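You operate a simulated robot arm through the tools that you are given. There is no shell and no other tool.

You run a simulated robot arm. Do the job below in one go: nothing can be reset, and whatever is moved stays where it is left.

TASK
Drive the started seal flush, then open the holder.
Fine: use the driver of the hub's size and tap it with the round mallet; mallet and driver go back to their spots. Set down upright: what you pick out, round mallet.

The check looks at the end state, three seconds after you hand in, the way a careful person would. Anything else that was tipped, shoved, dropped, spilled or broken makes it a failure. Lids that push on must go on centred and level and be pressed home; caps that screw on are set level and turned clockwise until they are tight.

THE ROBOT
A 6-joint arm with a two-finger parallel gripper, fixed in place. Base frame: the origin is at the foot of the arm, x ahead of it, y to its left, z up; the work surface is at about z = 0.88. Lengths are in m, angles in rad, forces in N, time in s.
With the tool pointing down near the work surface it reaches from about 0.26 to 0.66 m from the base axis. Its first joint turns from -1.152 to 1.152 rad. Payload 2.9 kg.
Tool frame: the origin (TCP) lies between the finger pads and is the grasp point; the fingertips stand 0.03 m ahead of it; z points along the fingers, y is the line along which they close. The gripper opens to 0.11 m. The fingers are 0.02 m wide and 0.01 m thick; the gripper's body (0.048 by 0.112 m) begins 0.055 m behind the TCP.
Orientation is that of the tool frame in the base frame, as a unit quaternion [x, y, z, w]. With the fingers straight down and closing along the base's y, the tool's x points along the base's -x, its y along +y and its z along -z.

THE INTERFACE
- The arm moves only by the tool send_rows. Its arguments are lists of equal length, an entry for each row: "dp": the shift along the base's x, y, z in cm, a list of three; "rotation": the turn, a rotation vector about the base's x, y, z in rad, a list of three. In form: {"dp": [[tx, ty, tz], ...], "rotation": [[wx, wy, wz], ...]}. A call has 1 to 20 rows; each row shifts and turns the commanded pose from where the row before left it. "claw" is the gripper command, from -1 (fully open) to 1 (shut), values between in proportion, set as the call begins (left out, the last holds). Each row takes 0.2 s and may step no farther than 0.05 m and 0.15 rad from the row before; otherwise, or with a gripper value out of range, the whole call is refused. A pose out of reach is approached as far as the arm can. The call stops where the force on the tool passes 40 N (or 10 N more than at its start, if that is more) or the arm is blocked; 0.2 s more then pass. Each finger travels about 0.108 m/s and halts on what it meets, pressing with about 40 N; the grip force reading is that of the motor and also rises with nothing between the fingers. The clock runs only during rows and for 0.2 s after the last one: add rows that do not move to give the fingers time. It gives the time, the measured TCP pose, the force on the tool (base axes), the opening and the grip force at its end, in the units of the frame above (readings bear some noise), with the torque about the TCP (base axes, N m) and any sound that the robot's microphone picked up.
- Cameras (640 x 400 px; columns grow to the right, rows downward): "scene" is fixed at [0.0964, 0.4393, 1.3922]; the picture's right is [-0.62, -0.78, 0.00], its down [-0.36, 0.29, -0.89] and it looks along [0.69, -0.56, -0.46] (base axes); focal length 214 px, centre (320, 200). "wrist" rides on the gripper at [0.073, 0.017, -0.103] in the tool frame; the picture's right is [-0.23, 0.97, 0.00], its down [-0.76, -0.18, -0.62] and it looks along [-0.61, -0.14, 0.78] (tool axes); focal length 222 px, centre (320, 200). There is no depth. A picture from a camera that has moved, and an enlarged one, comes with that camera's place and axes in the base frame and with its lens. The place of the scene camera against the robot may be out by one fixed shift of up to 0.012 m in any direction.
- get_image(camera): a new picture of that camera. The clock stands still meanwhile.
- enlarge(camera, box): a new picture of the part [left, top, right, bottom] of that camera's present view, enlarged. The clock stands still meanwhile.
- close_job(): hands the job in; it is judged then, once.

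Places have to be worked out from the pictures, the camera data and where the tool is seen. Open the gripper and draw the arm clear of the work before you hand the job in, unless the task says otherwise.

The tools are called after ">>>" as a command line: name --argument value ..., lists and objects as JSON in quotes. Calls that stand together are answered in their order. send_rows: Moves the arm, as the interface text tells. Its arguments: {"type":"object","properties":{"dp":{"type":"array","items":{"type":"array","items":{"type":"number"}}},"rotation":{"type":"array","items":{"type":"array","items":{"type":"number"}}},"claw":{"type":"number"}},"required":["dp","rotation"]} The other tools are called the same way: get_image (camera) takes a picture; enlarge (camera, box) takes an enlarged picture of a part of a camera's view; close_job () hands the job in.

At the start:

```text
t: 0.0
tool_pos: [0.2385, 0.2095, 1.3576]
tcp_rot: [0.0, 1.0, 0.0, 0.0]
wrist_force: [-0.6, 0.4, -0.6]
ft_torque: [0.01, 0.01, -0.03]
gripper_width: 0.1099
grip_force: 0.1
```

scene: 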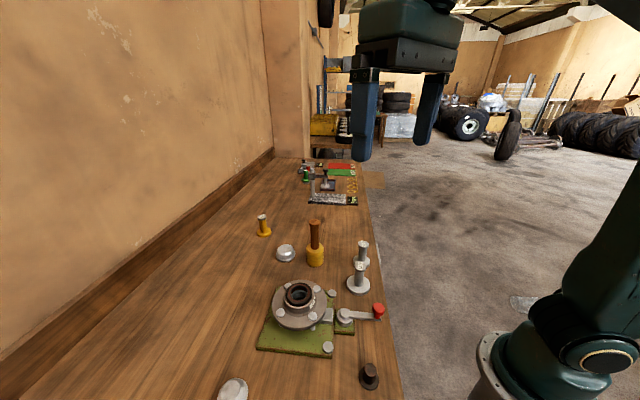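
wrist: 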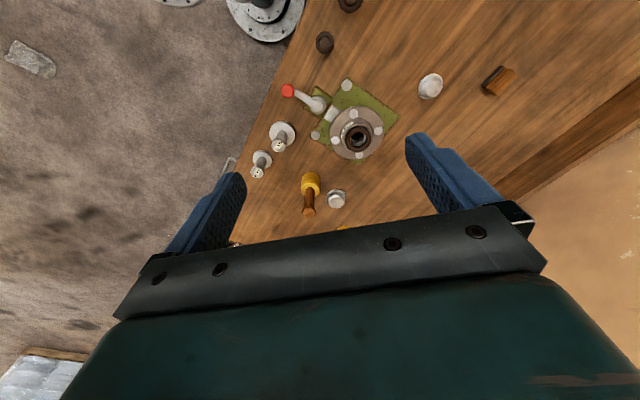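

I'll start by looking closely at the workspace from both cameras before moving anything.

>>> enlarge --camera "scene" --box '[220, 200, 420, 400]'

>>> enlarge --camera "wrist" --box '[220, 60, 420, 240]'

>>> enlarge --camera "wrist" --box '[240, 0, 560, 200]'

>>> enlarge --camera "scene" --box '[280, 140, 400, 220]'

```text
2.00 times, centred on (320, 300) of scene
camera zoom: at [0.0964, 0.4393, 1.3922], right [-0.62, -0.78, 0.0], down [-0.36, 0.29, -0.89], along [0.69, -0.56, -0.46], focal length 429 px, centre (320, 0)
```

zoom: 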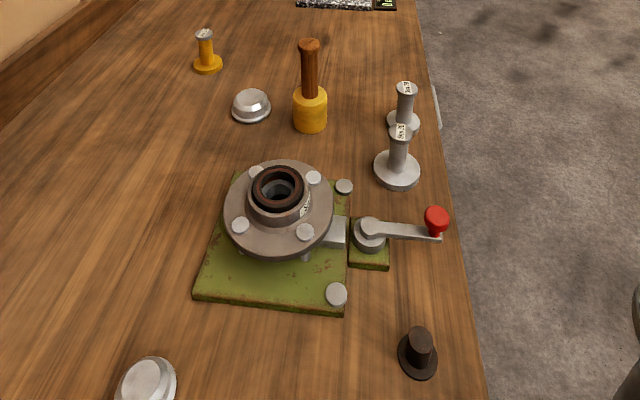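

```text
2.22 times, centred on (320, 150) of wrist
camera zoom: at [0.1647, 0.2269, 1.4612], right [0.23, 0.97, 0.0], down [0.76, -0.18, 0.62], along [0.61, -0.14, -0.78], focal length 494 px, centre (320, 311)
```

zoom: 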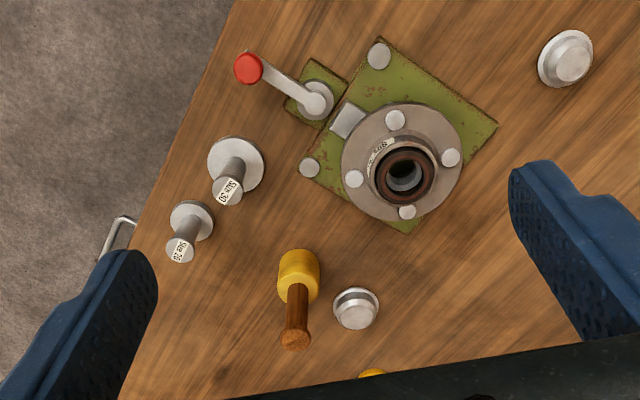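

```text
2.00 times, centred on (400, 100) of wrist
camera zoom: at [0.1647, 0.2269, 1.4612], right [0.23, 0.97, 0.0], down [0.76, -0.18, 0.62], along [0.61, -0.14, -0.78], focal length 444 px, centre (160, 400)
```

zoom: 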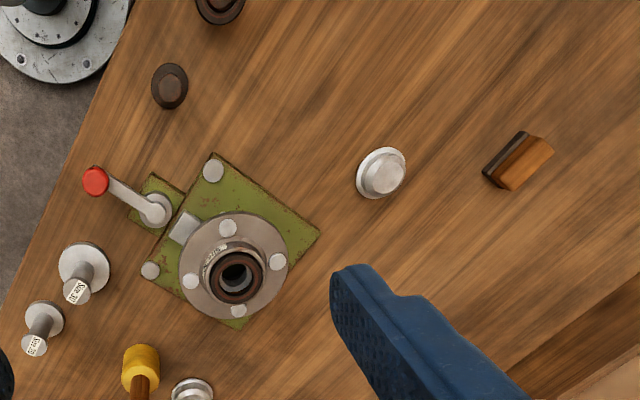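

```text
5.00 times, centred on (340, 180) of scene
camera zoom: at [0.0964, 0.4393, 1.3922], right [-0.62, -0.78, 0.0], down [-0.36, 0.29, -0.89], along [0.69, -0.56, -0.46], focal length 1072 px, centre (220, 300)
```

zoom: 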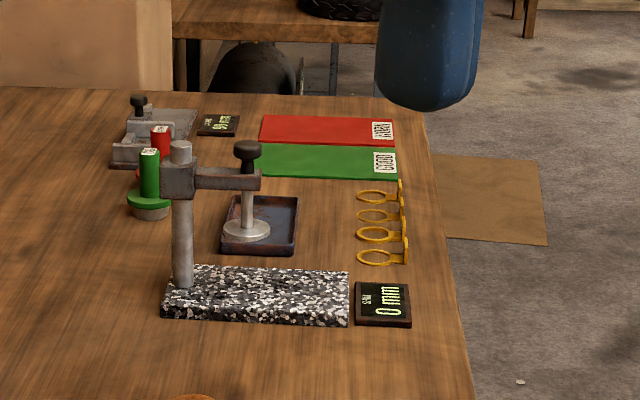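

The hub carries a printed label and there are at least two drivers ("Size 30", "Size 20"). I'll enlarge more to read the labels and identify the mallets.

>>> enlarge --camera "scene" --box '[265, 270, 345, 320]'

>>> enlarge --camera "wrist" --box '[325, 95, 405, 145]'

>>> enlarge --camera "scene" --box '[330, 230, 394, 270]'

>>> enlarge --camera "scene" --box '[240, 200, 304, 240]'

>>> enlarge --camera "wrist" --box '[240, 110, 320, 160]'

>>> enlarge --camera "wrist" --box '[470, 50, 550, 100]'

```text
8.00 times, centred on (305, 295) of scene
camera zoom: at [0.0964, 0.4393, 1.3922], right [-0.62, -0.78, 0.0], down [-0.36, 0.29, -0.89], along [0.69, -0.56, -0.46], focal length 1716 px, centre (440, -560)
```

zoom: 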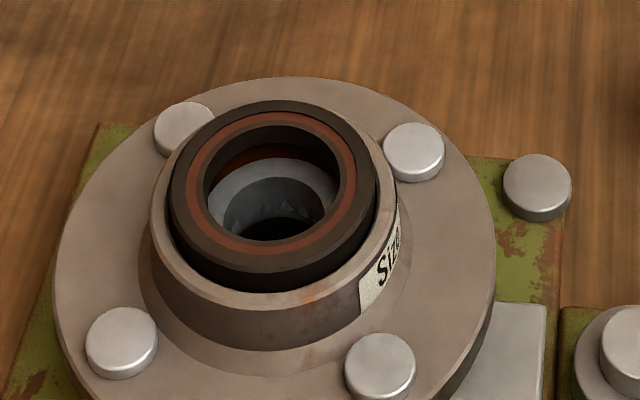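

```text
8.00 times, centred on (365, 120) of wrist
camera zoom: at [0.1647, 0.2269, 1.4612], right [0.23, 0.97, 0.0], down [0.76, -0.18, 0.62], along [0.61, -0.14, -0.78], focal length 1777 px, centre (-40, 840)
```

zoom: 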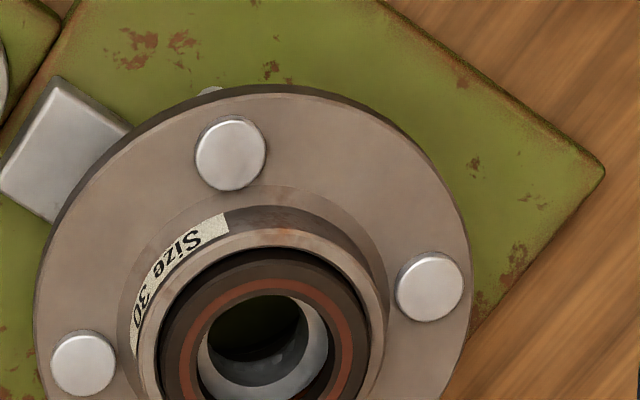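

```text
10.00 times, centred on (362, 250) of scene
camera zoom: at [0.0964, 0.4393, 1.3922], right [-0.62, -0.78, 0.0], down [-0.36, 0.29, -0.89], along [0.69, -0.56, -0.46], focal length 2145 px, centre (-100, -300)
```

zoom: 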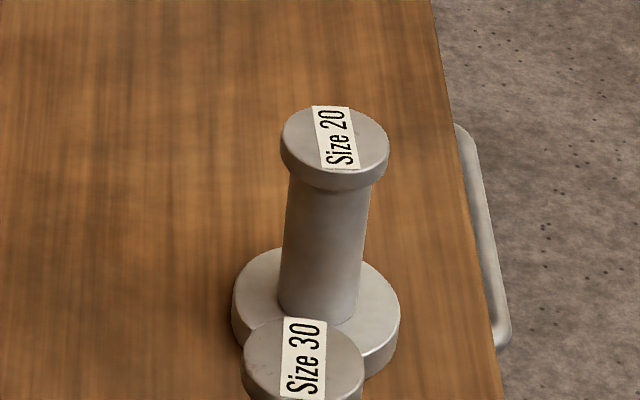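

```text
10.00 times, centred on (272, 220) of scene
camera zoom: at [0.0964, 0.4393, 1.3922], right [-0.62, -0.78, 0.0], down [-0.36, 0.29, -0.89], along [0.69, -0.56, -0.46], focal length 2145 px, centre (800, 0)
```

zoom: 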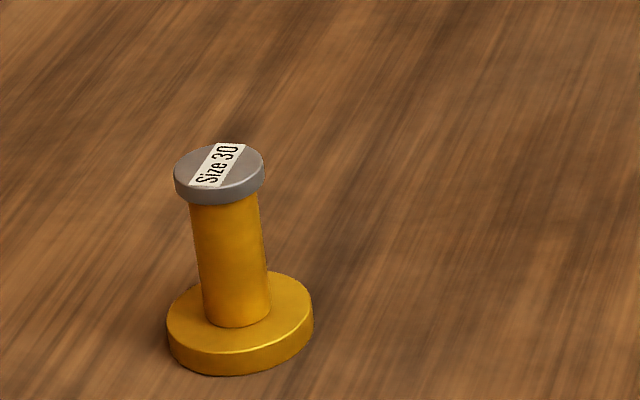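

```text
8.00 times, centred on (280, 135) of wrist
camera zoom: at [0.1647, 0.2269, 1.4612], right [0.23, 0.97, 0.0], down [0.76, -0.18, 0.62], along [0.61, -0.14, -0.78], focal length 1777 px, centre (640, 720)
```

zoom: 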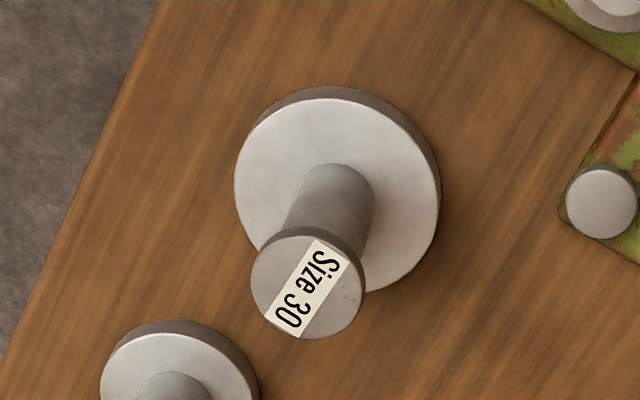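

```text
8.00 times, centred on (510, 75) of wrist
camera zoom: at [0.1647, 0.2269, 1.4612], right [0.23, 0.97, 0.0], down [0.76, -0.18, 0.62], along [0.61, -0.14, -0.78], focal length 1777 px, centre (-1200, 1200)
```

zoom: 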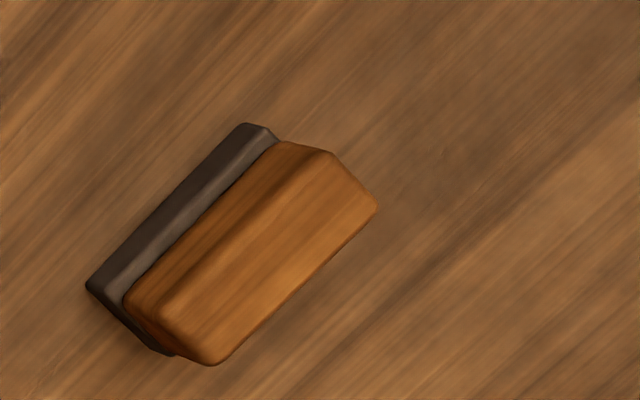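

The hub reads "Size 30"; the grey "Size 30" driver is near [0.368, 0.076], the Size 20 near [0.43, -0.01], a yellow one marked Size 30 far off (~[0.78,0.17], out of reach), the hub around [0.404, 0.265], and the mallet around [0.518, 0.117]. I'll move the tool above the hub/lever for a closer wrist view.

>>> send_rows --dp '[[2, -0.1, -3], [2, -0.1, -3], [2, -0.1, -3], [2, -0.1, -3], [2, -0.1, -3], [2, -0.1, -3]]' --rotation '[[0, 0, 0], [0, 0, 0], [0, 0, 0], [0, 0, 0], [0, 0, 0], [0, 0, 0]]' --claw -1

>>> get_image --camera "wrist"

```text
t: 1.4
tool_pos: [0.3584, 0.2042, 1.1778]
tcp_rot: [0.001, 1.0, 0.001, 0.001]
wrist_force: [0.6, -0.2, -0.2]
ft_torque: [0.03, 0.02, -0.03]
gripper_width: 0.11
grip_force: 0.0
```

```text
taken
camera wrist: at [0.2854, 0.2206, 1.2805], right [0.23, 0.97, 0.0], down [0.76, -0.18, 0.62], along [0.61, -0.14, -0.78], focal length 222 px, centre (320, 200)
```

wrist: 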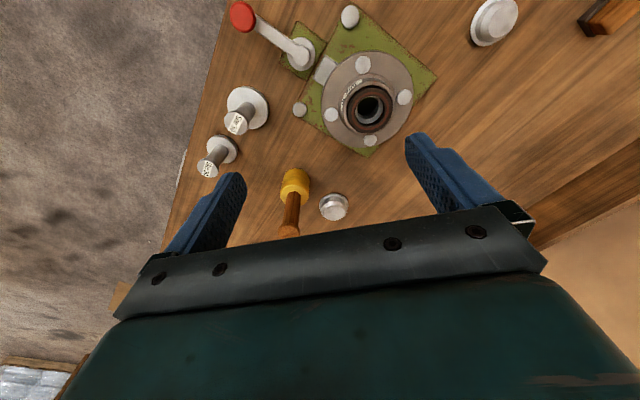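

Now I enlarge the lever/hub, driver and mallet regions for precise pixel locations.

>>> enlarge --camera "wrist" --box '[220, 0, 380, 100]'

>>> enlarge --camera "wrist" --box '[290, 50, 450, 150]'

>>> enlarge --camera "wrist" --box '[190, 80, 350, 180]'

>>> enlarge --camera "scene" --box '[304, 285, 400, 345]'

>>> enlarge --camera "scene" --box '[280, 210, 376, 270]'

```text
4.00 times, centred on (300, 50) of wrist
camera zoom: at [0.2854, 0.2206, 1.2805], right [0.23, 0.97, 0.0], down [0.76, -0.18, 0.62], along [0.61, -0.14, -0.78], focal length 888 px, centre (400, 800)
```

zoom: 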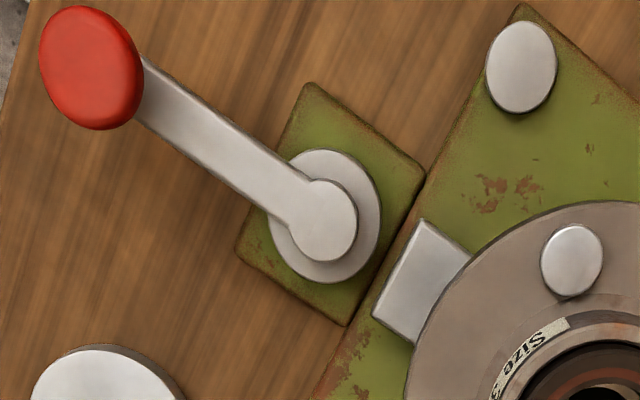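

```text
4.00 times, centred on (370, 100) of wrist
camera zoom: at [0.2854, 0.2206, 1.2805], right [0.23, 0.97, 0.0], down [0.76, -0.18, 0.62], along [0.61, -0.14, -0.78], focal length 888 px, centre (120, 600)
```

zoom: 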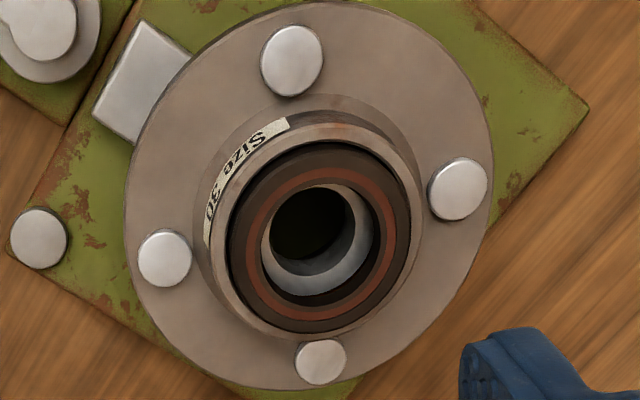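

```text
4.00 times, centred on (270, 130) of wrist
camera zoom: at [0.2854, 0.2206, 1.2805], right [0.23, 0.97, 0.0], down [0.76, -0.18, 0.62], along [0.61, -0.14, -0.78], focal length 888 px, centre (520, 480)
```

zoom: 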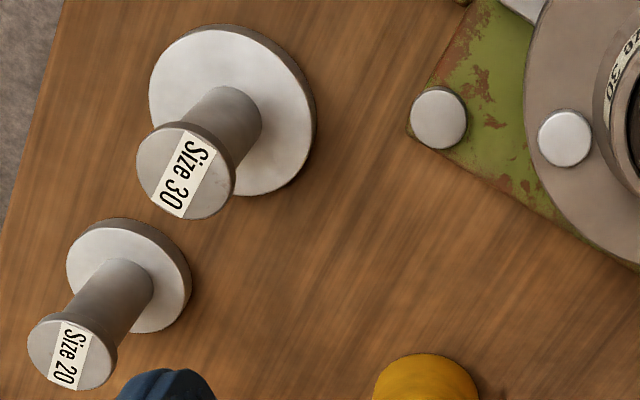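

```text
6.67 times, centred on (352, 315) of scene
camera zoom: at [0.0964, 0.4393, 1.3922], right [-0.62, -0.78, 0.0], down [-0.36, 0.29, -0.89], along [0.69, -0.56, -0.46], focal length 1430 px, centre (107, -567)
```

zoom: 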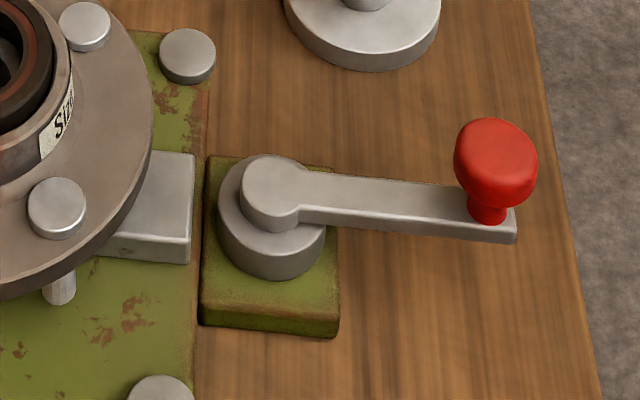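

```text
6.67 times, centred on (328, 240) of scene
camera zoom: at [0.0964, 0.4393, 1.3922], right [-0.62, -0.78, 0.0], down [-0.36, 0.29, -0.89], along [0.69, -0.56, -0.46], focal length 1430 px, centre (267, -67)
```

zoom: 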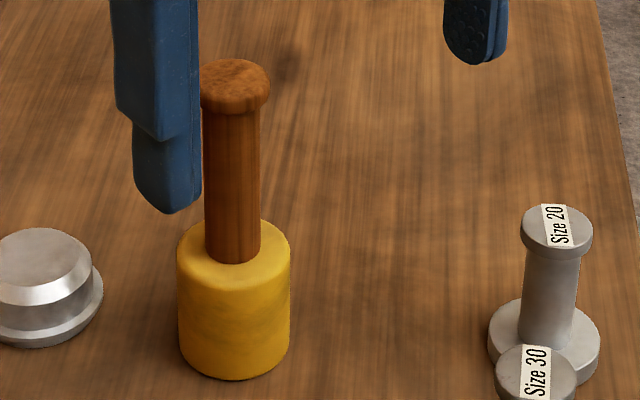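

The lever pivot is about [0.314, 0.186], its red knob about [0.260, 0.136, 0.94]; grey Size 30 driver about [0.368, 0.076] with its top near z 0.96. I move above that driver with a narrower opening for a close look.

>>> send_rows --dp '[[0.24, -3.2, -2.2], [0.24, -3.2, -2.2], [0.24, -3.2, -2.2], [0.24, -3.2, -2.2], [0, 0, 0]]' --rotation '[[0, 0, 0], [0, 0, 0], [0, 0, 0], [0, 0, 0], [0, 0, 0]]' --claw -0.2

>>> get_image --camera "wrist"

>>> get_image --camera "scene"

```text
t: 2.6
tool_pos: [0.3673, 0.0771, 1.0878]
tcp_rot: [-0.001, 1.0, 0.001, 0.001]
wrist_force: [-1.3, 0.3, -0.6]
ft_torque: [0.03, -0.01, -0.01]
gripper_width: 0.0662
grip_force: 0.1
```

```text
taken
camera wrist: at [0.295, 0.0944, 1.1927], right [0.23, 0.97, 0.0], down [0.76, -0.18, 0.62], along [0.61, -0.14, -0.78], focal length 222 px, centre (320, 200)
```

wrist: 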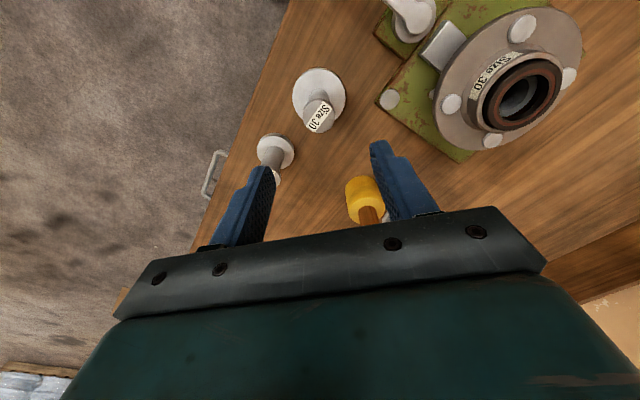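

```text
taken
```

scene: 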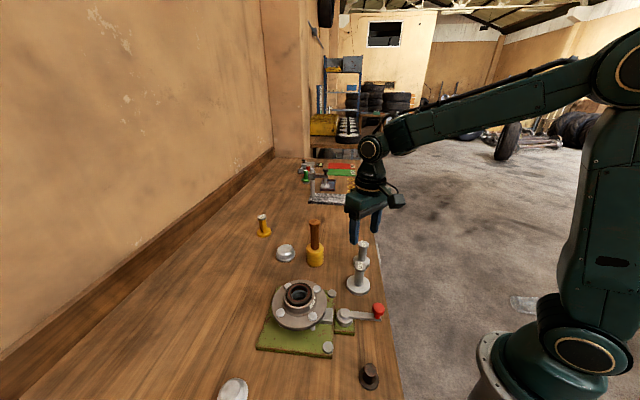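

The camera is now closer; I enlarge the driver and fingers to pin the driver's axis.

>>> enlarge --camera "wrist" --box '[270, 55, 398, 135]'

>>> enlarge --camera "wrist" --box '[400, 0, 640, 150]'

>>> enlarge --camera "scene" --box '[325, 220, 405, 300]'

```text
5.00 times, centred on (334, 95) of wrist
camera zoom: at [0.295, 0.0944, 1.1927], right [0.23, 0.97, 0.0], down [0.76, -0.18, 0.62], along [0.61, -0.14, -0.78], focal length 1111 px, centre (250, 725)
```

zoom: 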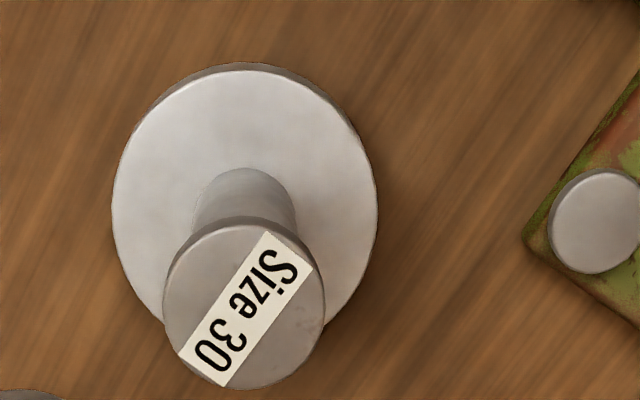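

```text
2.67 times, centred on (520, 75) of wrist
camera zoom: at [0.295, 0.0944, 1.1927], right [0.23, 0.97, 0.0], down [0.76, -0.18, 0.62], along [0.61, -0.14, -0.78], focal length 592 px, centre (-213, 533)
```

zoom: 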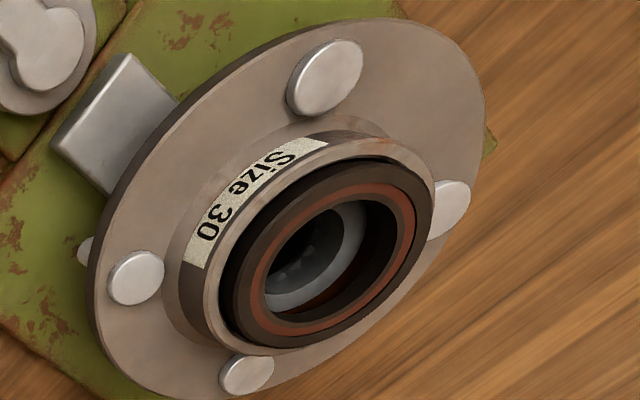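

```text
5.00 times, centred on (365, 260) of scene
camera zoom: at [0.0964, 0.4393, 1.3922], right [-0.62, -0.78, 0.0], down [-0.36, 0.29, -0.89], along [0.69, -0.56, -0.46], focal length 1072 px, centre (95, -100)
```

zoom: 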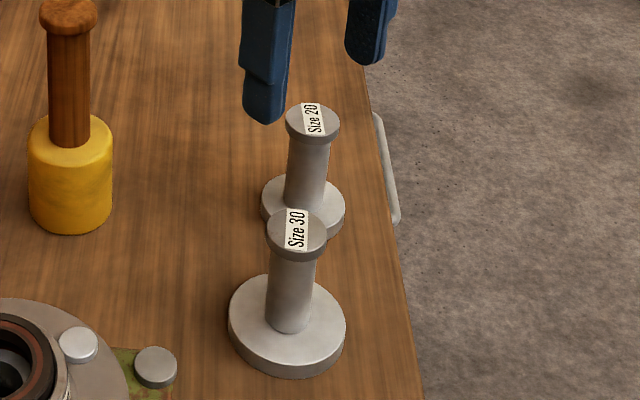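

The driver axis is at about [0.367, 0.076], knob ~33 mm wide with its top near z 0.963, and the hub is confirmed as Size 30. I descend so the pads are level with the knob.

>>> send_rows --dp '[[0, -0.1, -3.5], [0, 0, -3.5], [0, 0, -3.3], [0, 0, -2.8], [0, 0, 0]]' --rotation '[[0, 0, 0], [0, 0, 0], [0, 0, 0], [0, 0, 0], [0, 0, 0]]'

>>> get_image --camera "wrist"

>>> enlarge --camera "scene" --box '[325, 220, 405, 300]'

```text
t: 3.8
tool_pos: [0.3674, 0.0754, 0.9583]
tcp_rot: [0.0, 1.0, 0.0, 0.0]
wrist_force: [-0.3, -0.2, -0.2]
ft_torque: [-0.04, 0.01, 0.01]
gripper_width: 0.0659
grip_force: 0.0
```

```text
taken
camera wrist: at [0.2939, 0.0914, 1.0611], right [0.23, 0.97, 0.0], down [0.76, -0.18, 0.62], along [0.61, -0.14, -0.78], focal length 222 px, centre (320, 200)
```

wrist: 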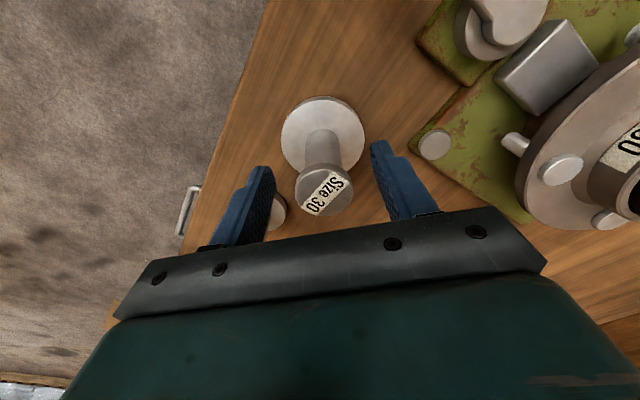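

```text
5.00 times, centred on (365, 260) of scene
camera zoom: at [0.0964, 0.4393, 1.3922], right [-0.62, -0.78, 0.0], down [-0.36, 0.29, -0.89], along [0.69, -0.56, -0.46], focal length 1072 px, centre (95, -100)
```

zoom: 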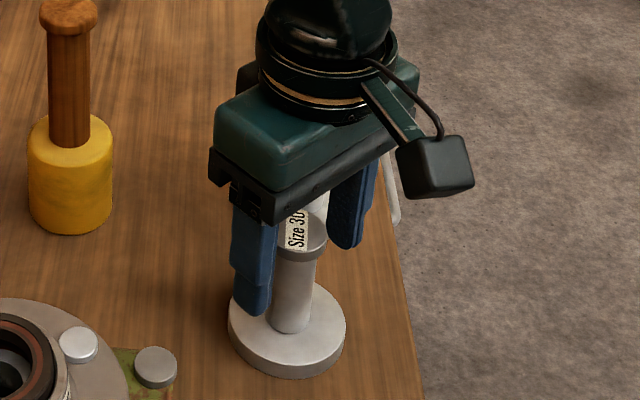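

The knob sits between the pads at TCP height, within ~2 mm. I close the gripper in place.

>>> send_rows --dp '[[-0.1, 0.05, -0.2], [0, 0, 0], [0, 0, 0], [0, 0, 0], [0, 0, 0]]' --rotation '[[0, 0, 0], [0, 0, 0], [0, 0, 0], [0, 0, 0], [0, 0, 0]]' --claw 1

>>> enlarge --camera "scene" --box '[325, 220, 405, 300]'

>>> get_image --camera "wrist"

```text
t: 5.0
tool_pos: [0.3658, 0.0772, 0.9574]
tcp_rot: [0.001, 1.0, 0.001, 0.002]
wrist_force: [1.7, -3.5, 15.1]
ft_torque: [-0.13, 0.03, -0.04]
gripper_width: 0.0327
grip_force: 39.8
```

```text
5.00 times, centred on (365, 260) of scene
camera zoom: at [0.0962, 0.4392, 1.3923], right [-0.62, -0.78, 0.0], down [-0.36, 0.29, -0.89], along [0.69, -0.56, -0.46], focal length 1072 px, centre (95, -100)
```

zoom: 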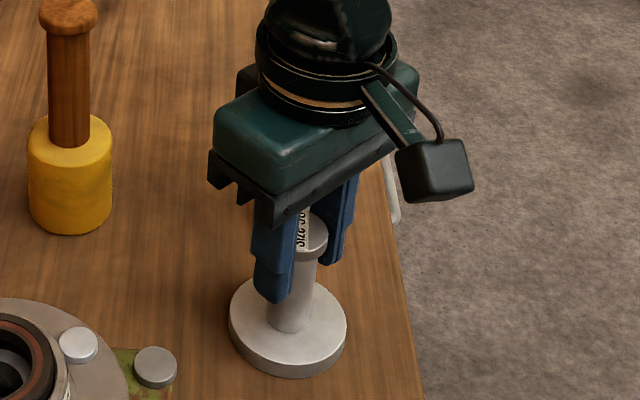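

```text
taken
camera wrist: at [0.2931, 0.0923, 1.0601], right [0.23, 0.97, 0.0], down [0.76, -0.18, 0.63], along [0.61, -0.14, -0.78], focal length 222 px, centre (320, 200)
```

wrist: 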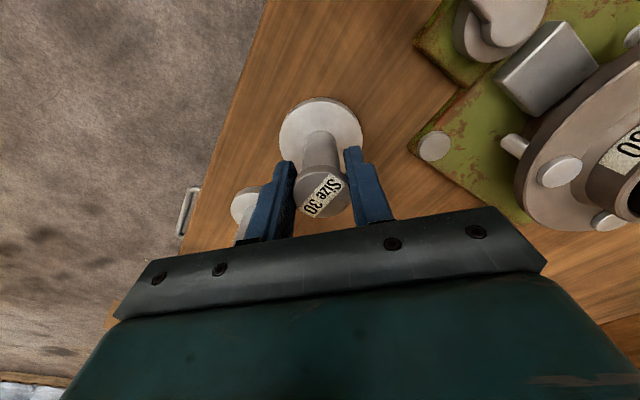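

Gripped at 32.7 mm. I lift a little and check that the driver comes up with the gripper and stays vertical.

>>> send_rows --dp '[[0, 0, 1.5], [0, 0, 2.5], [0, 0, 0], [0, 0, 0]]' --rotation '[[0, 0, 0], [0, 0, 0], [0, 0, 0], [0, 0, 0]]'

>>> get_image --camera "wrist"

>>> enlarge --camera "scene" --box '[325, 220, 405, 300]'

```text
t: 6.0
tool_pos: [0.3644, 0.075, 0.9986]
tcp_rot: [0.0, 1.0, 0.0, 0.001]
wrist_force: [0.3, -0.1, -2.6]
ft_torque: [0.01, -0.02, 0.0]
gripper_width: 0.0328
grip_force: 40.0
```

```text
taken
camera wrist: at [0.2923, 0.0914, 1.1004], right [0.23, 0.97, 0.0], down [0.76, -0.18, 0.62], along [0.61, -0.14, -0.78], focal length 222 px, centre (320, 200)
```

wrist: 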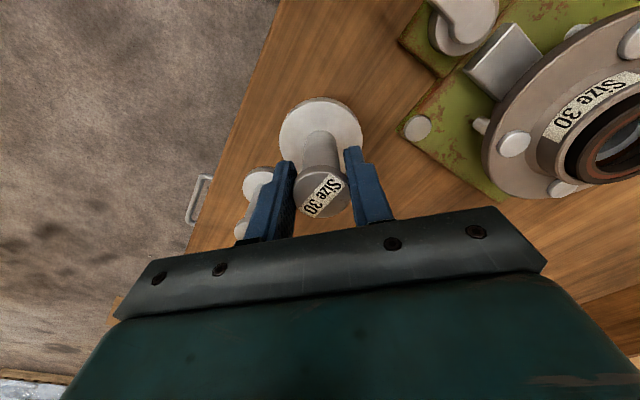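

```text
5.00 times, centred on (365, 260) of scene
camera zoom: at [0.0964, 0.4393, 1.3922], right [-0.62, -0.78, 0.0], down [-0.36, 0.29, -0.89], along [0.69, -0.56, -0.46], focal length 1072 px, centre (95, -100)
```

zoom: 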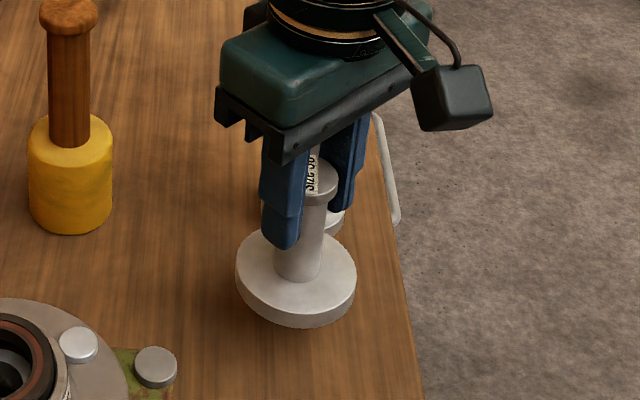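

The driver hangs straight with ~2.6 N. I enlarge the driver in the wrist view to find its axis relative to the TCP.

>>> enlarge --camera "wrist" --box '[256, 85, 384, 225]'

>>> enlarge --camera "wrist" --box '[480, 30, 640, 210]'

```text
2.86 times, centred on (320, 155) of wrist
camera zoom: at [0.2923, 0.0914, 1.1004], right [0.23, 0.97, 0.0], down [0.76, -0.18, 0.62], along [0.61, -0.14, -0.78], focal length 635 px, centre (320, 329)
```

zoom: 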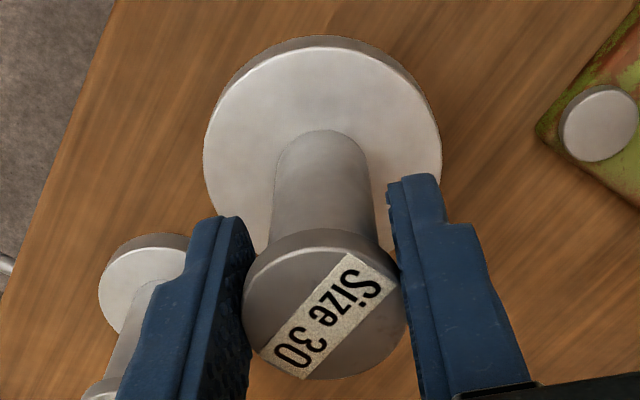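

```text
2.22 times, centred on (560, 120) of wrist
camera zoom: at [0.2923, 0.0914, 1.1004], right [0.23, 0.97, 0.0], down [0.76, -0.18, 0.62], along [0.61, -0.14, -0.78], focal length 494 px, centre (-213, 378)
```

zoom: 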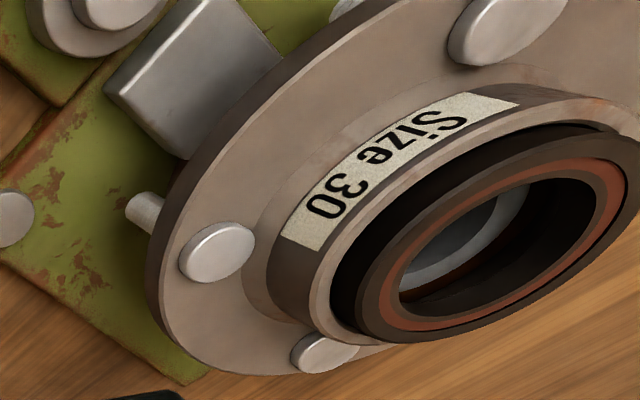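

The driver axis lies within ~1.5 mm of the TCP. Triangulating several views puts the seal top's centre near [0.389, 0.264, 0.977]; I raise and move closer for a refined look at it.

>>> send_rows --dp '[[0, 0, 3.5], [0, 0, 3.5], [0, 0, 3.5], [-0.5, 3.5, 0.9], [-0.5, 3.5, 0.9], [-0.5, 3.5, 0.9], [0, 0, 0]]' --rotation '[[0, 0, 0], [0, 0, 0], [0, 0, 0], [0, 0, 0], [0, 0, 0], [0, 0, 0], [0, 0, 0]]'

>>> get_image --camera "wrist"

>>> enlarge --camera "wrist" --box '[320, 80, 480, 180]'

>>> enlarge --camera "scene" --box '[260, 210, 420, 310]'

```text
t: 7.6
tool_pos: [0.3504, 0.1808, 1.1295]
tcp_rot: [0.0, 1.0, 0.0, 0.001]
wrist_force: [0.0, 0.5, -2.2]
ft_torque: [-0.02, -0.01, 0.01]
gripper_width: 0.0325
grip_force: 40.8
```

```text
taken
camera wrist: at [0.2778, 0.1978, 1.2322], right [0.23, 0.97, 0.0], down [0.76, -0.18, 0.62], along [0.61, -0.14, -0.78], focal length 222 px, centre (320, 200)
```

wrist: 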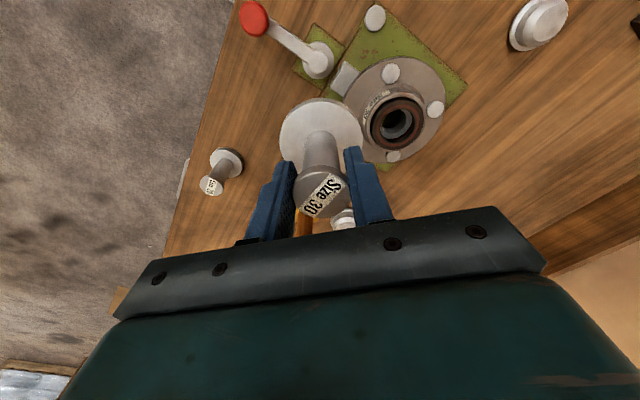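

```text
4.00 times, centred on (400, 130) of wrist
camera zoom: at [0.2778, 0.1978, 1.2322], right [0.23, 0.97, 0.0], down [0.76, -0.18, 0.62], along [0.61, -0.14, -0.78], focal length 888 px, centre (0, 480)
```

zoom: 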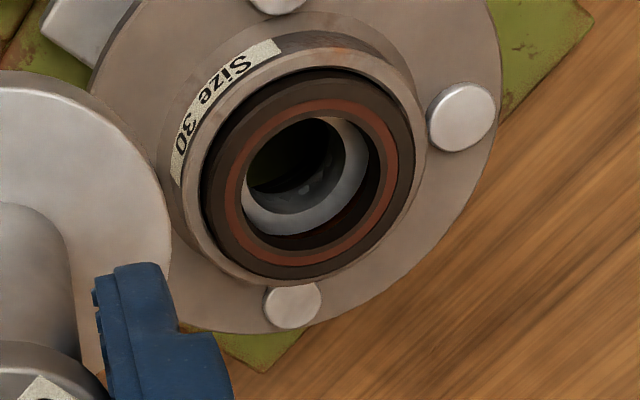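

```text
4.00 times, centred on (340, 260) of scene
camera zoom: at [0.0964, 0.4393, 1.3922], right [-0.62, -0.78, 0.0], down [-0.36, 0.29, -0.89], along [0.69, -0.56, -0.46], focal length 858 px, centre (240, -40)
```

zoom: 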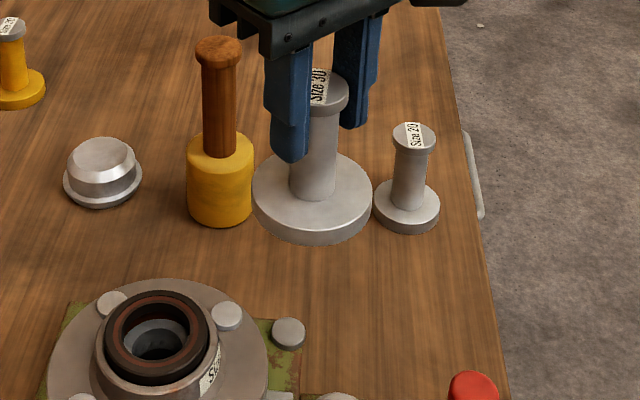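

The refined view again gives the seal centre at ~[0.3895, 0.264]; the driver flange (~66 mm) is wider than the seal (~61 mm) and narrower than the hub rim, as it should be. I move the driver over the seal and lower to ~2 cm above it.

>>> send_rows --dp '[[1.33, 2.74, 0], [1.33, 2.74, 0], [1.33, 2.74, 0], [0, 0, -2.5], [0, 0, -2.5], [0, 0, 0], [0, 0, 0]]' --rotation '[[0, 0, 0], [0, 0, 0], [0, 0, 0], [0, 0, 0], [0, 0, 0], [0, 0, 0], [0, 0, 0]]'

>>> get_image --camera "wrist"

>>> enlarge --camera "scene" --box '[240, 220, 368, 340]'

>>> enlarge --camera "wrist" --box '[240, 60, 400, 240]'

```text
t: 9.2
tool_pos: [0.3906, 0.2643, 1.0788]
tcp_rot: [0.0, 1.0, 0.0, 0.001]
wrist_force: [-0.7, -0.3, -2.0]
ft_torque: [0.0, 0.01, -0.01]
gripper_width: 0.0327
grip_force: 40.2
```

```text
taken
camera wrist: at [0.3186, 0.2803, 1.1811], right [0.23, 0.97, 0.0], down [0.76, -0.18, 0.62], along [0.61, -0.14, -0.78], focal length 222 px, centre (320, 200)
```

wrist: 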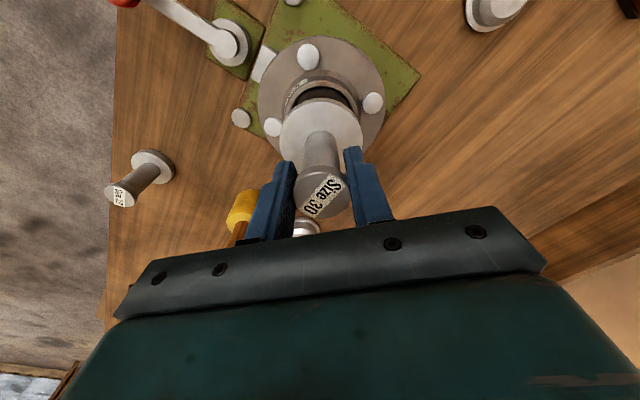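

```text
3.33 times, centred on (304, 280) of scene
camera zoom: at [0.0964, 0.4393, 1.3922], right [-0.62, -0.78, 0.0], down [-0.36, 0.29, -0.89], along [0.69, -0.56, -0.46], focal length 715 px, centre (373, -67)
```

zoom: 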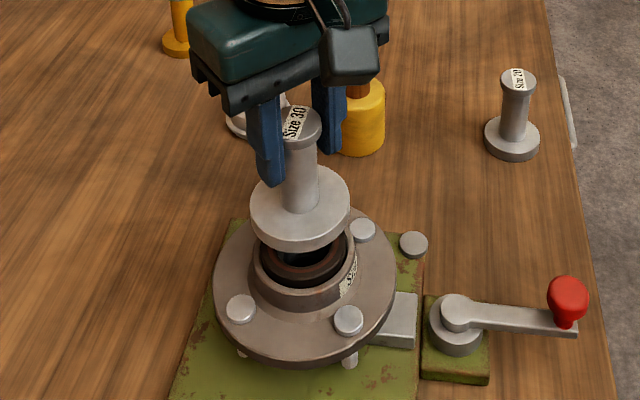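

```text
2.22 times, centred on (320, 150) of wrist
camera zoom: at [0.3186, 0.2803, 1.1811], right [0.23, 0.97, 0.0], down [0.76, -0.18, 0.62], along [0.61, -0.14, -0.78], focal length 494 px, centre (320, 311)
```

zoom: 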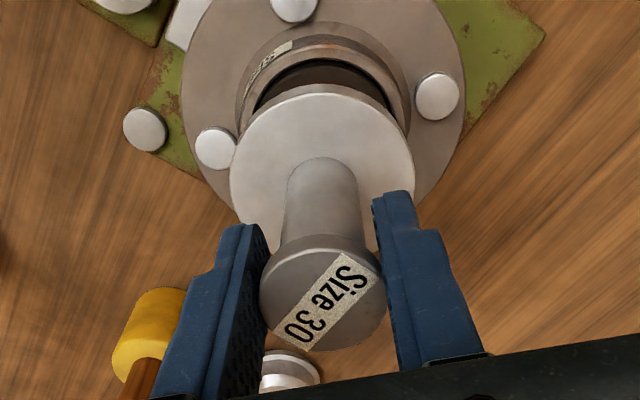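

Laterally aligned to within ~1–2 mm. I shift 1 mm in −y and lower gently, watching the force for contact (expected at TCP z ≈ 1.054).

>>> send_rows --dp '[[0, -0.1, -0.8], [0, 0, -0.8], [0, 0, -0.3], [0, 0, 0]]' --rotation '[[0, 0, 0], [0, 0, 0], [0, 0, 0], [0, 0, 0]]'

>>> enlarge --camera "scene" --box '[264, 240, 344, 330]'

>>> enlarge --camera "wrist" --box '[240, 60, 400, 240]'

```text
t: 10.2
tool_pos: [0.39, 0.2611, 1.0587]
tcp_rot: [0.0, 1.0, 0.0, 0.002]
wrist_force: [0.2, -0.6, -2.2]
ft_torque: [0.01, -0.01, 0.01]
gripper_width: 0.0327
grip_force: 40.1
```

```text
4.44 times, centred on (304, 285) of scene
camera zoom: at [0.0964, 0.4393, 1.3922], right [-0.62, -0.78, 0.0], down [-0.36, 0.29, -0.89], along [0.69, -0.56, -0.46], focal length 953 px, centre (391, -178)
```

zoom: 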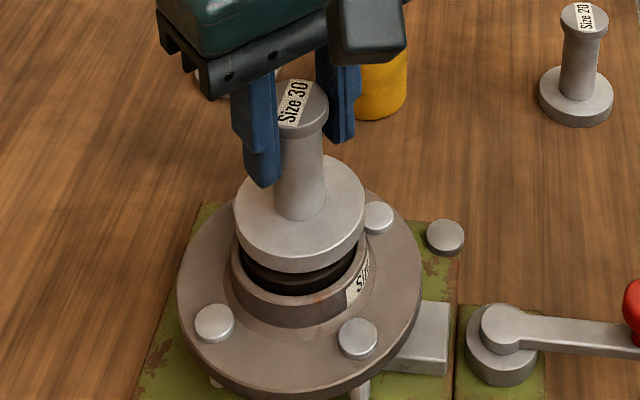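

```text
2.22 times, centred on (320, 150) of wrist
camera zoom: at [0.3176, 0.278, 1.1627], right [0.23, 0.97, 0.0], down [0.76, -0.18, 0.62], along [0.61, -0.14, -0.78], focal length 494 px, centre (320, 311)
```

zoom: 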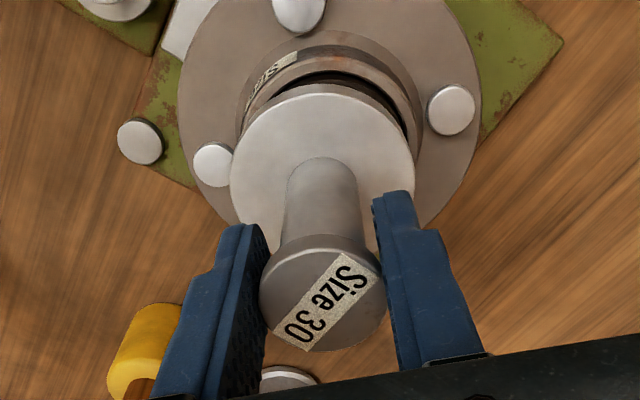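

Free of contact still; the wrist view hints the driver sits ~2–3 mm to −y of the hub. I take a sharper scene enlargement to measure the lateral offset before lowering further.

>>> enlarge --camera "scene" --box '[272, 265, 336, 310]'

>>> enlarge --camera "wrist" --box '[260, 60, 400, 147]'

```text
8.89 times, centred on (304, 288) of scene
camera zoom: at [0.0964, 0.4393, 1.3922], right [-0.62, -0.78, 0.0], down [-0.36, 0.29, -0.89], along [0.69, -0.56, -0.46], focal length 1906 px, centre (462, -578)
```

zoom: 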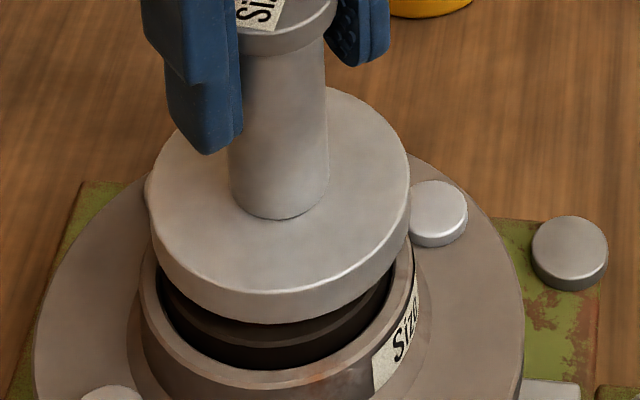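

```text
4.57 times, centred on (330, 104) of wrist
camera zoom: at [0.3176, 0.278, 1.1627], right [0.23, 0.97, 0.0], down [0.76, -0.18, 0.62], along [0.61, -0.14, -0.78], focal length 1015 px, centre (274, 641)
```

zoom: 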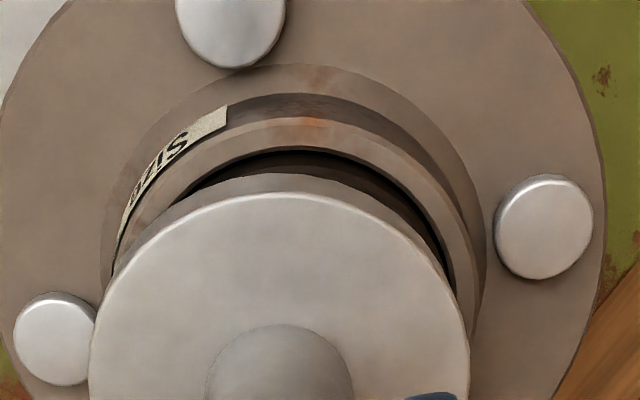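

Comparing both views, the driver should shift about +3 mm in y and nearly nothing in x. I make that correction and recheck before lowering.

>>> send_rows --dp '[[-0.03, 0.3, 0], [0, 0, 0], [0, 0, 0]]' --rotation '[[0, 0, 0], [0, 0, 0], [0, 0, 0]]'

>>> enlarge --camera "scene" --box '[272, 265, 336, 310]'

>>> enlarge --camera "wrist" --box '[240, 60, 400, 160]'

```text
t: 11.0
tool_pos: [0.3906, 0.2638, 1.0596]
tcp_rot: [-0.001, 1.0, -0.001, 0.001]
wrist_force: [-0.6, 0.3, -3.0]
ft_torque: [0.01, 0.04, -0.02]
gripper_width: 0.0329
grip_force: 40.3
```

```text
8.89 times, centred on (304, 288) of scene
camera zoom: at [0.0964, 0.4393, 1.3922], right [-0.62, -0.78, 0.0], down [-0.36, 0.29, -0.89], along [0.69, -0.56, -0.46], focal length 1906 px, centre (462, -578)
```

zoom: 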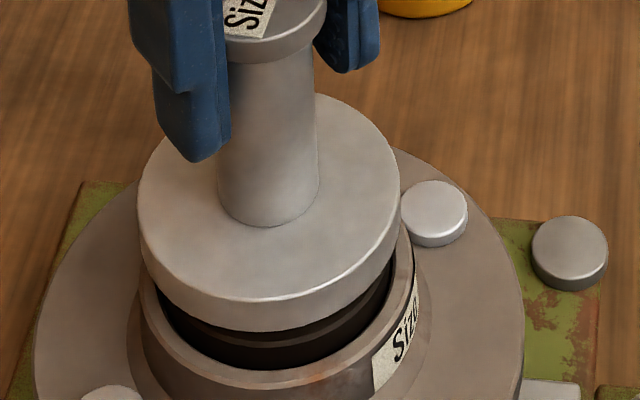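

```text
4.00 times, centred on (320, 110) of wrist
camera zoom: at [0.3174, 0.2814, 1.1627], right [0.23, 0.97, 0.0], down [0.76, -0.18, 0.62], along [0.61, -0.14, -0.78], focal length 888 px, centre (320, 560)
```

zoom: 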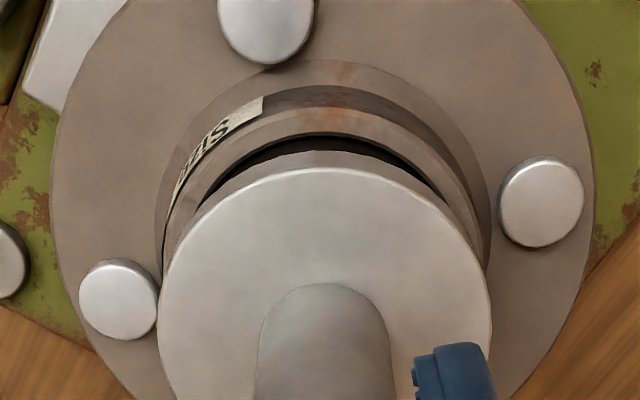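

Aligned to about 1 mm in both views. I nudge x by −0.8 mm and lower in 2 mm steps until contact.

>>> send_rows --dp '[[-0.08, 0, -0.2], [0, 0, -0.2], [0, 0, -0.1], [0, 0, 0]]' --rotation '[[0, 0, 0], [0, 0, 0], [0, 0, 0], [0, 0, 0]]'

>>> enlarge --camera "scene" --box '[272, 265, 336, 310]'

```text
t: 12.0
tool_pos: [0.3882, 0.2658, 1.0547]
tcp_rot: [0.0, 1.0, 0.001, 0.001]
wrist_force: [0.8, -0.7, -1.8]
ft_torque: [0.01, 0.0, 0.0]
gripper_width: 0.0326
grip_force: 39.9
```

```text
8.89 times, centred on (304, 288) of scene
camera zoom: at [0.0964, 0.4393, 1.3922], right [-0.62, -0.78, 0.0], down [-0.36, 0.29, -0.89], along [0.69, -0.56, -0.46], focal length 1906 px, centre (462, -578)
```

zoom: 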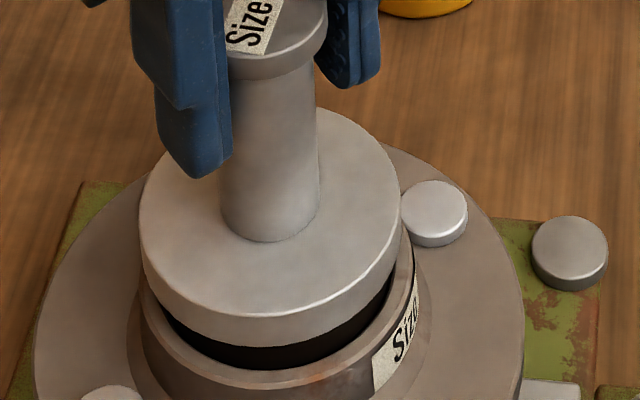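

No contact yet and the alignment looks good. I continue down in 1 mm rows.

>>> send_rows --dp '[[0, 0, -0.1], [0, 0, -0.1], [0, 0, 0]]' --rotation '[[0, 0, 0], [0, 0, 0], [0, 0, 0]]'

>>> enlarge --camera "scene" --box '[272, 265, 336, 310]'

```text
t: 12.8
tool_pos: [0.3909, 0.2636, 1.0525]
tcp_rot: [0.0, 1.0, 0.001, 0.0]
wrist_force: [0.2, 0.2, -1.4]
ft_torque: [0.01, 0.01, -0.02]
gripper_width: 0.0328
grip_force: 40.2
```

```text
8.89 times, centred on (304, 288) of scene
camera zoom: at [0.0964, 0.4393, 1.3922], right [-0.62, -0.78, 0.0], down [-0.36, 0.29, -0.89], along [0.69, -0.56, -0.46], focal length 1906 px, centre (462, -578)
```

zoom: 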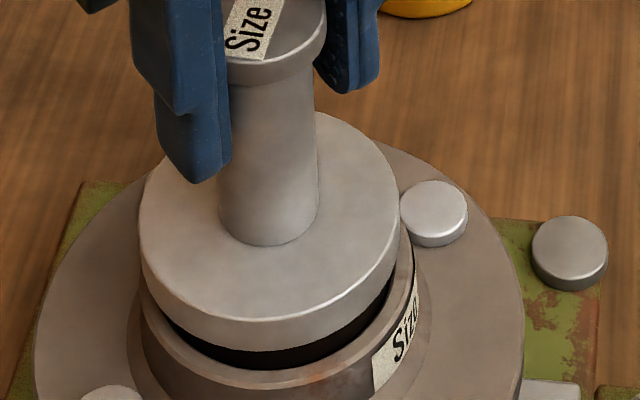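

Still hanging almost at full weight; continue two more millimetres.

>>> send_rows --dp '[[0, 0, -0.1], [0, 0, -0.1], [0, 0, 0]]' --rotation '[[0, 0, 0], [0, 0, 0], [0, 0, 0]]'

>>> enlarge --camera "scene" --box '[272, 265, 336, 310]'

```text
t: 13.6
tool_pos: [0.3905, 0.265, 1.0523]
tcp_rot: [0.0, 1.0, 0.001, 0.001]
wrist_force: [-2.3, 0.7, 11.2]
ft_torque: [-0.01, 0.2, -0.03]
gripper_width: 0.0325
grip_force: 39.4
```

```text
8.89 times, centred on (304, 288) of scene
camera zoom: at [0.0961, 0.4392, 1.3923], right [-0.62, -0.78, 0.0], down [-0.36, 0.29, -0.89], along [0.69, -0.56, -0.46], focal length 1906 px, centre (462, -578)
```

zoom: 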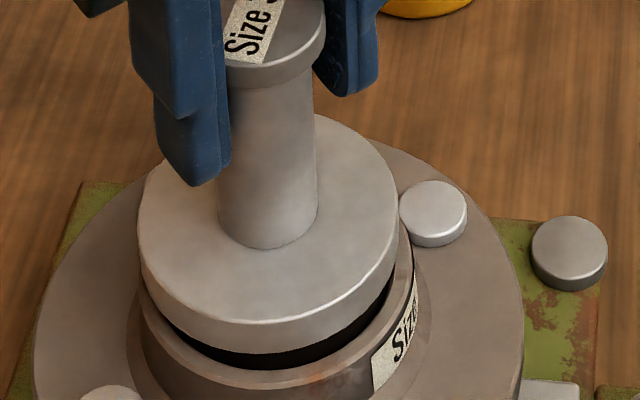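

Contact: +11 N with the flange resting on the seal at TCP z ≈ 1.052. I ease 1 mm up to unload and then open the fingers to release the driver.

>>> send_rows --dp '[[0, 0, 0.1], [0, 0, 0]]' --rotation '[[0, 0, 0], [0, 0, 0]]'

>>> send_rows --dp '[[0, 0, 0], [0, 0, 0], [0, 0, 0]]' --rotation '[[0, 0, 0], [0, 0, 0], [0, 0, 0]]' --claw -0.2

>>> enlarge --camera "scene" --box '[256, 245, 352, 320]'

>>> get_image --camera "wrist"

```text
t: 14.2
tool_pos: [0.391, 0.2644, 1.0495]
tcp_rot: [0.0, 1.0, 0.001, 0.002]
wrist_force: [3.1, 2.3, 3.4]
ft_torque: [0.21, -0.24, 0.01]
gripper_width: 0.0326
grip_force: 40.1
```

```text
t: 15.0
tool_pos: [0.3897, 0.2646, 1.0506]
tcp_rot: [0.0, 1.0, -0.001, 0.001]
wrist_force: [0.0, 0.6, 0.9]
ft_torque: [-0.02, -0.01, 0.03]
gripper_width: 0.066
grip_force: 0.1
```

```text
5.33 times, centred on (304, 282) of scene
camera zoom: at [0.0964, 0.4393, 1.3922], right [-0.62, -0.78, 0.0], down [-0.36, 0.29, -0.89], along [0.69, -0.56, -0.46], focal length 1144 px, centre (405, -240)
```

zoom: 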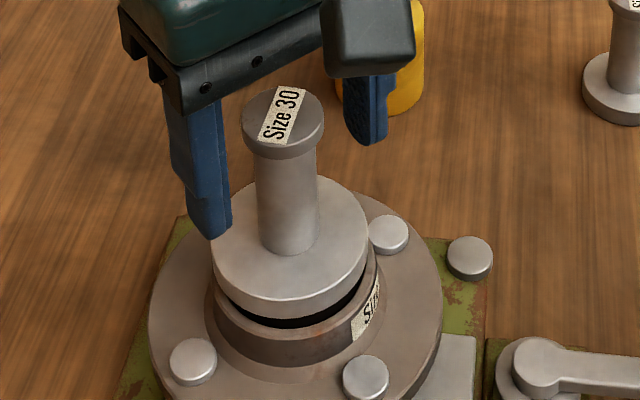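

```text
taken
camera wrist: at [0.3172, 0.2813, 1.1548], right [0.23, 0.97, 0.0], down [0.76, -0.18, 0.62], along [0.61, -0.14, -0.78], focal length 222 px, centre (320, 200)
```

wrist: 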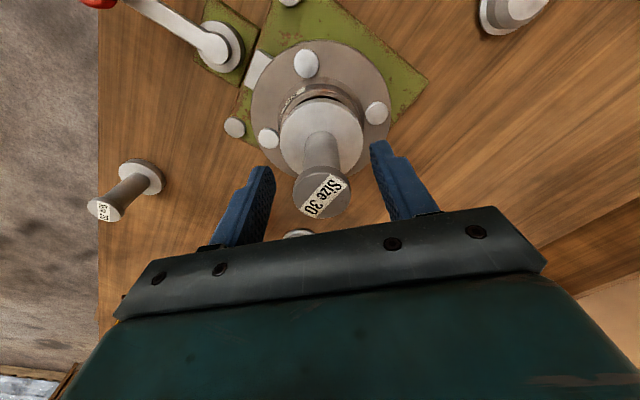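

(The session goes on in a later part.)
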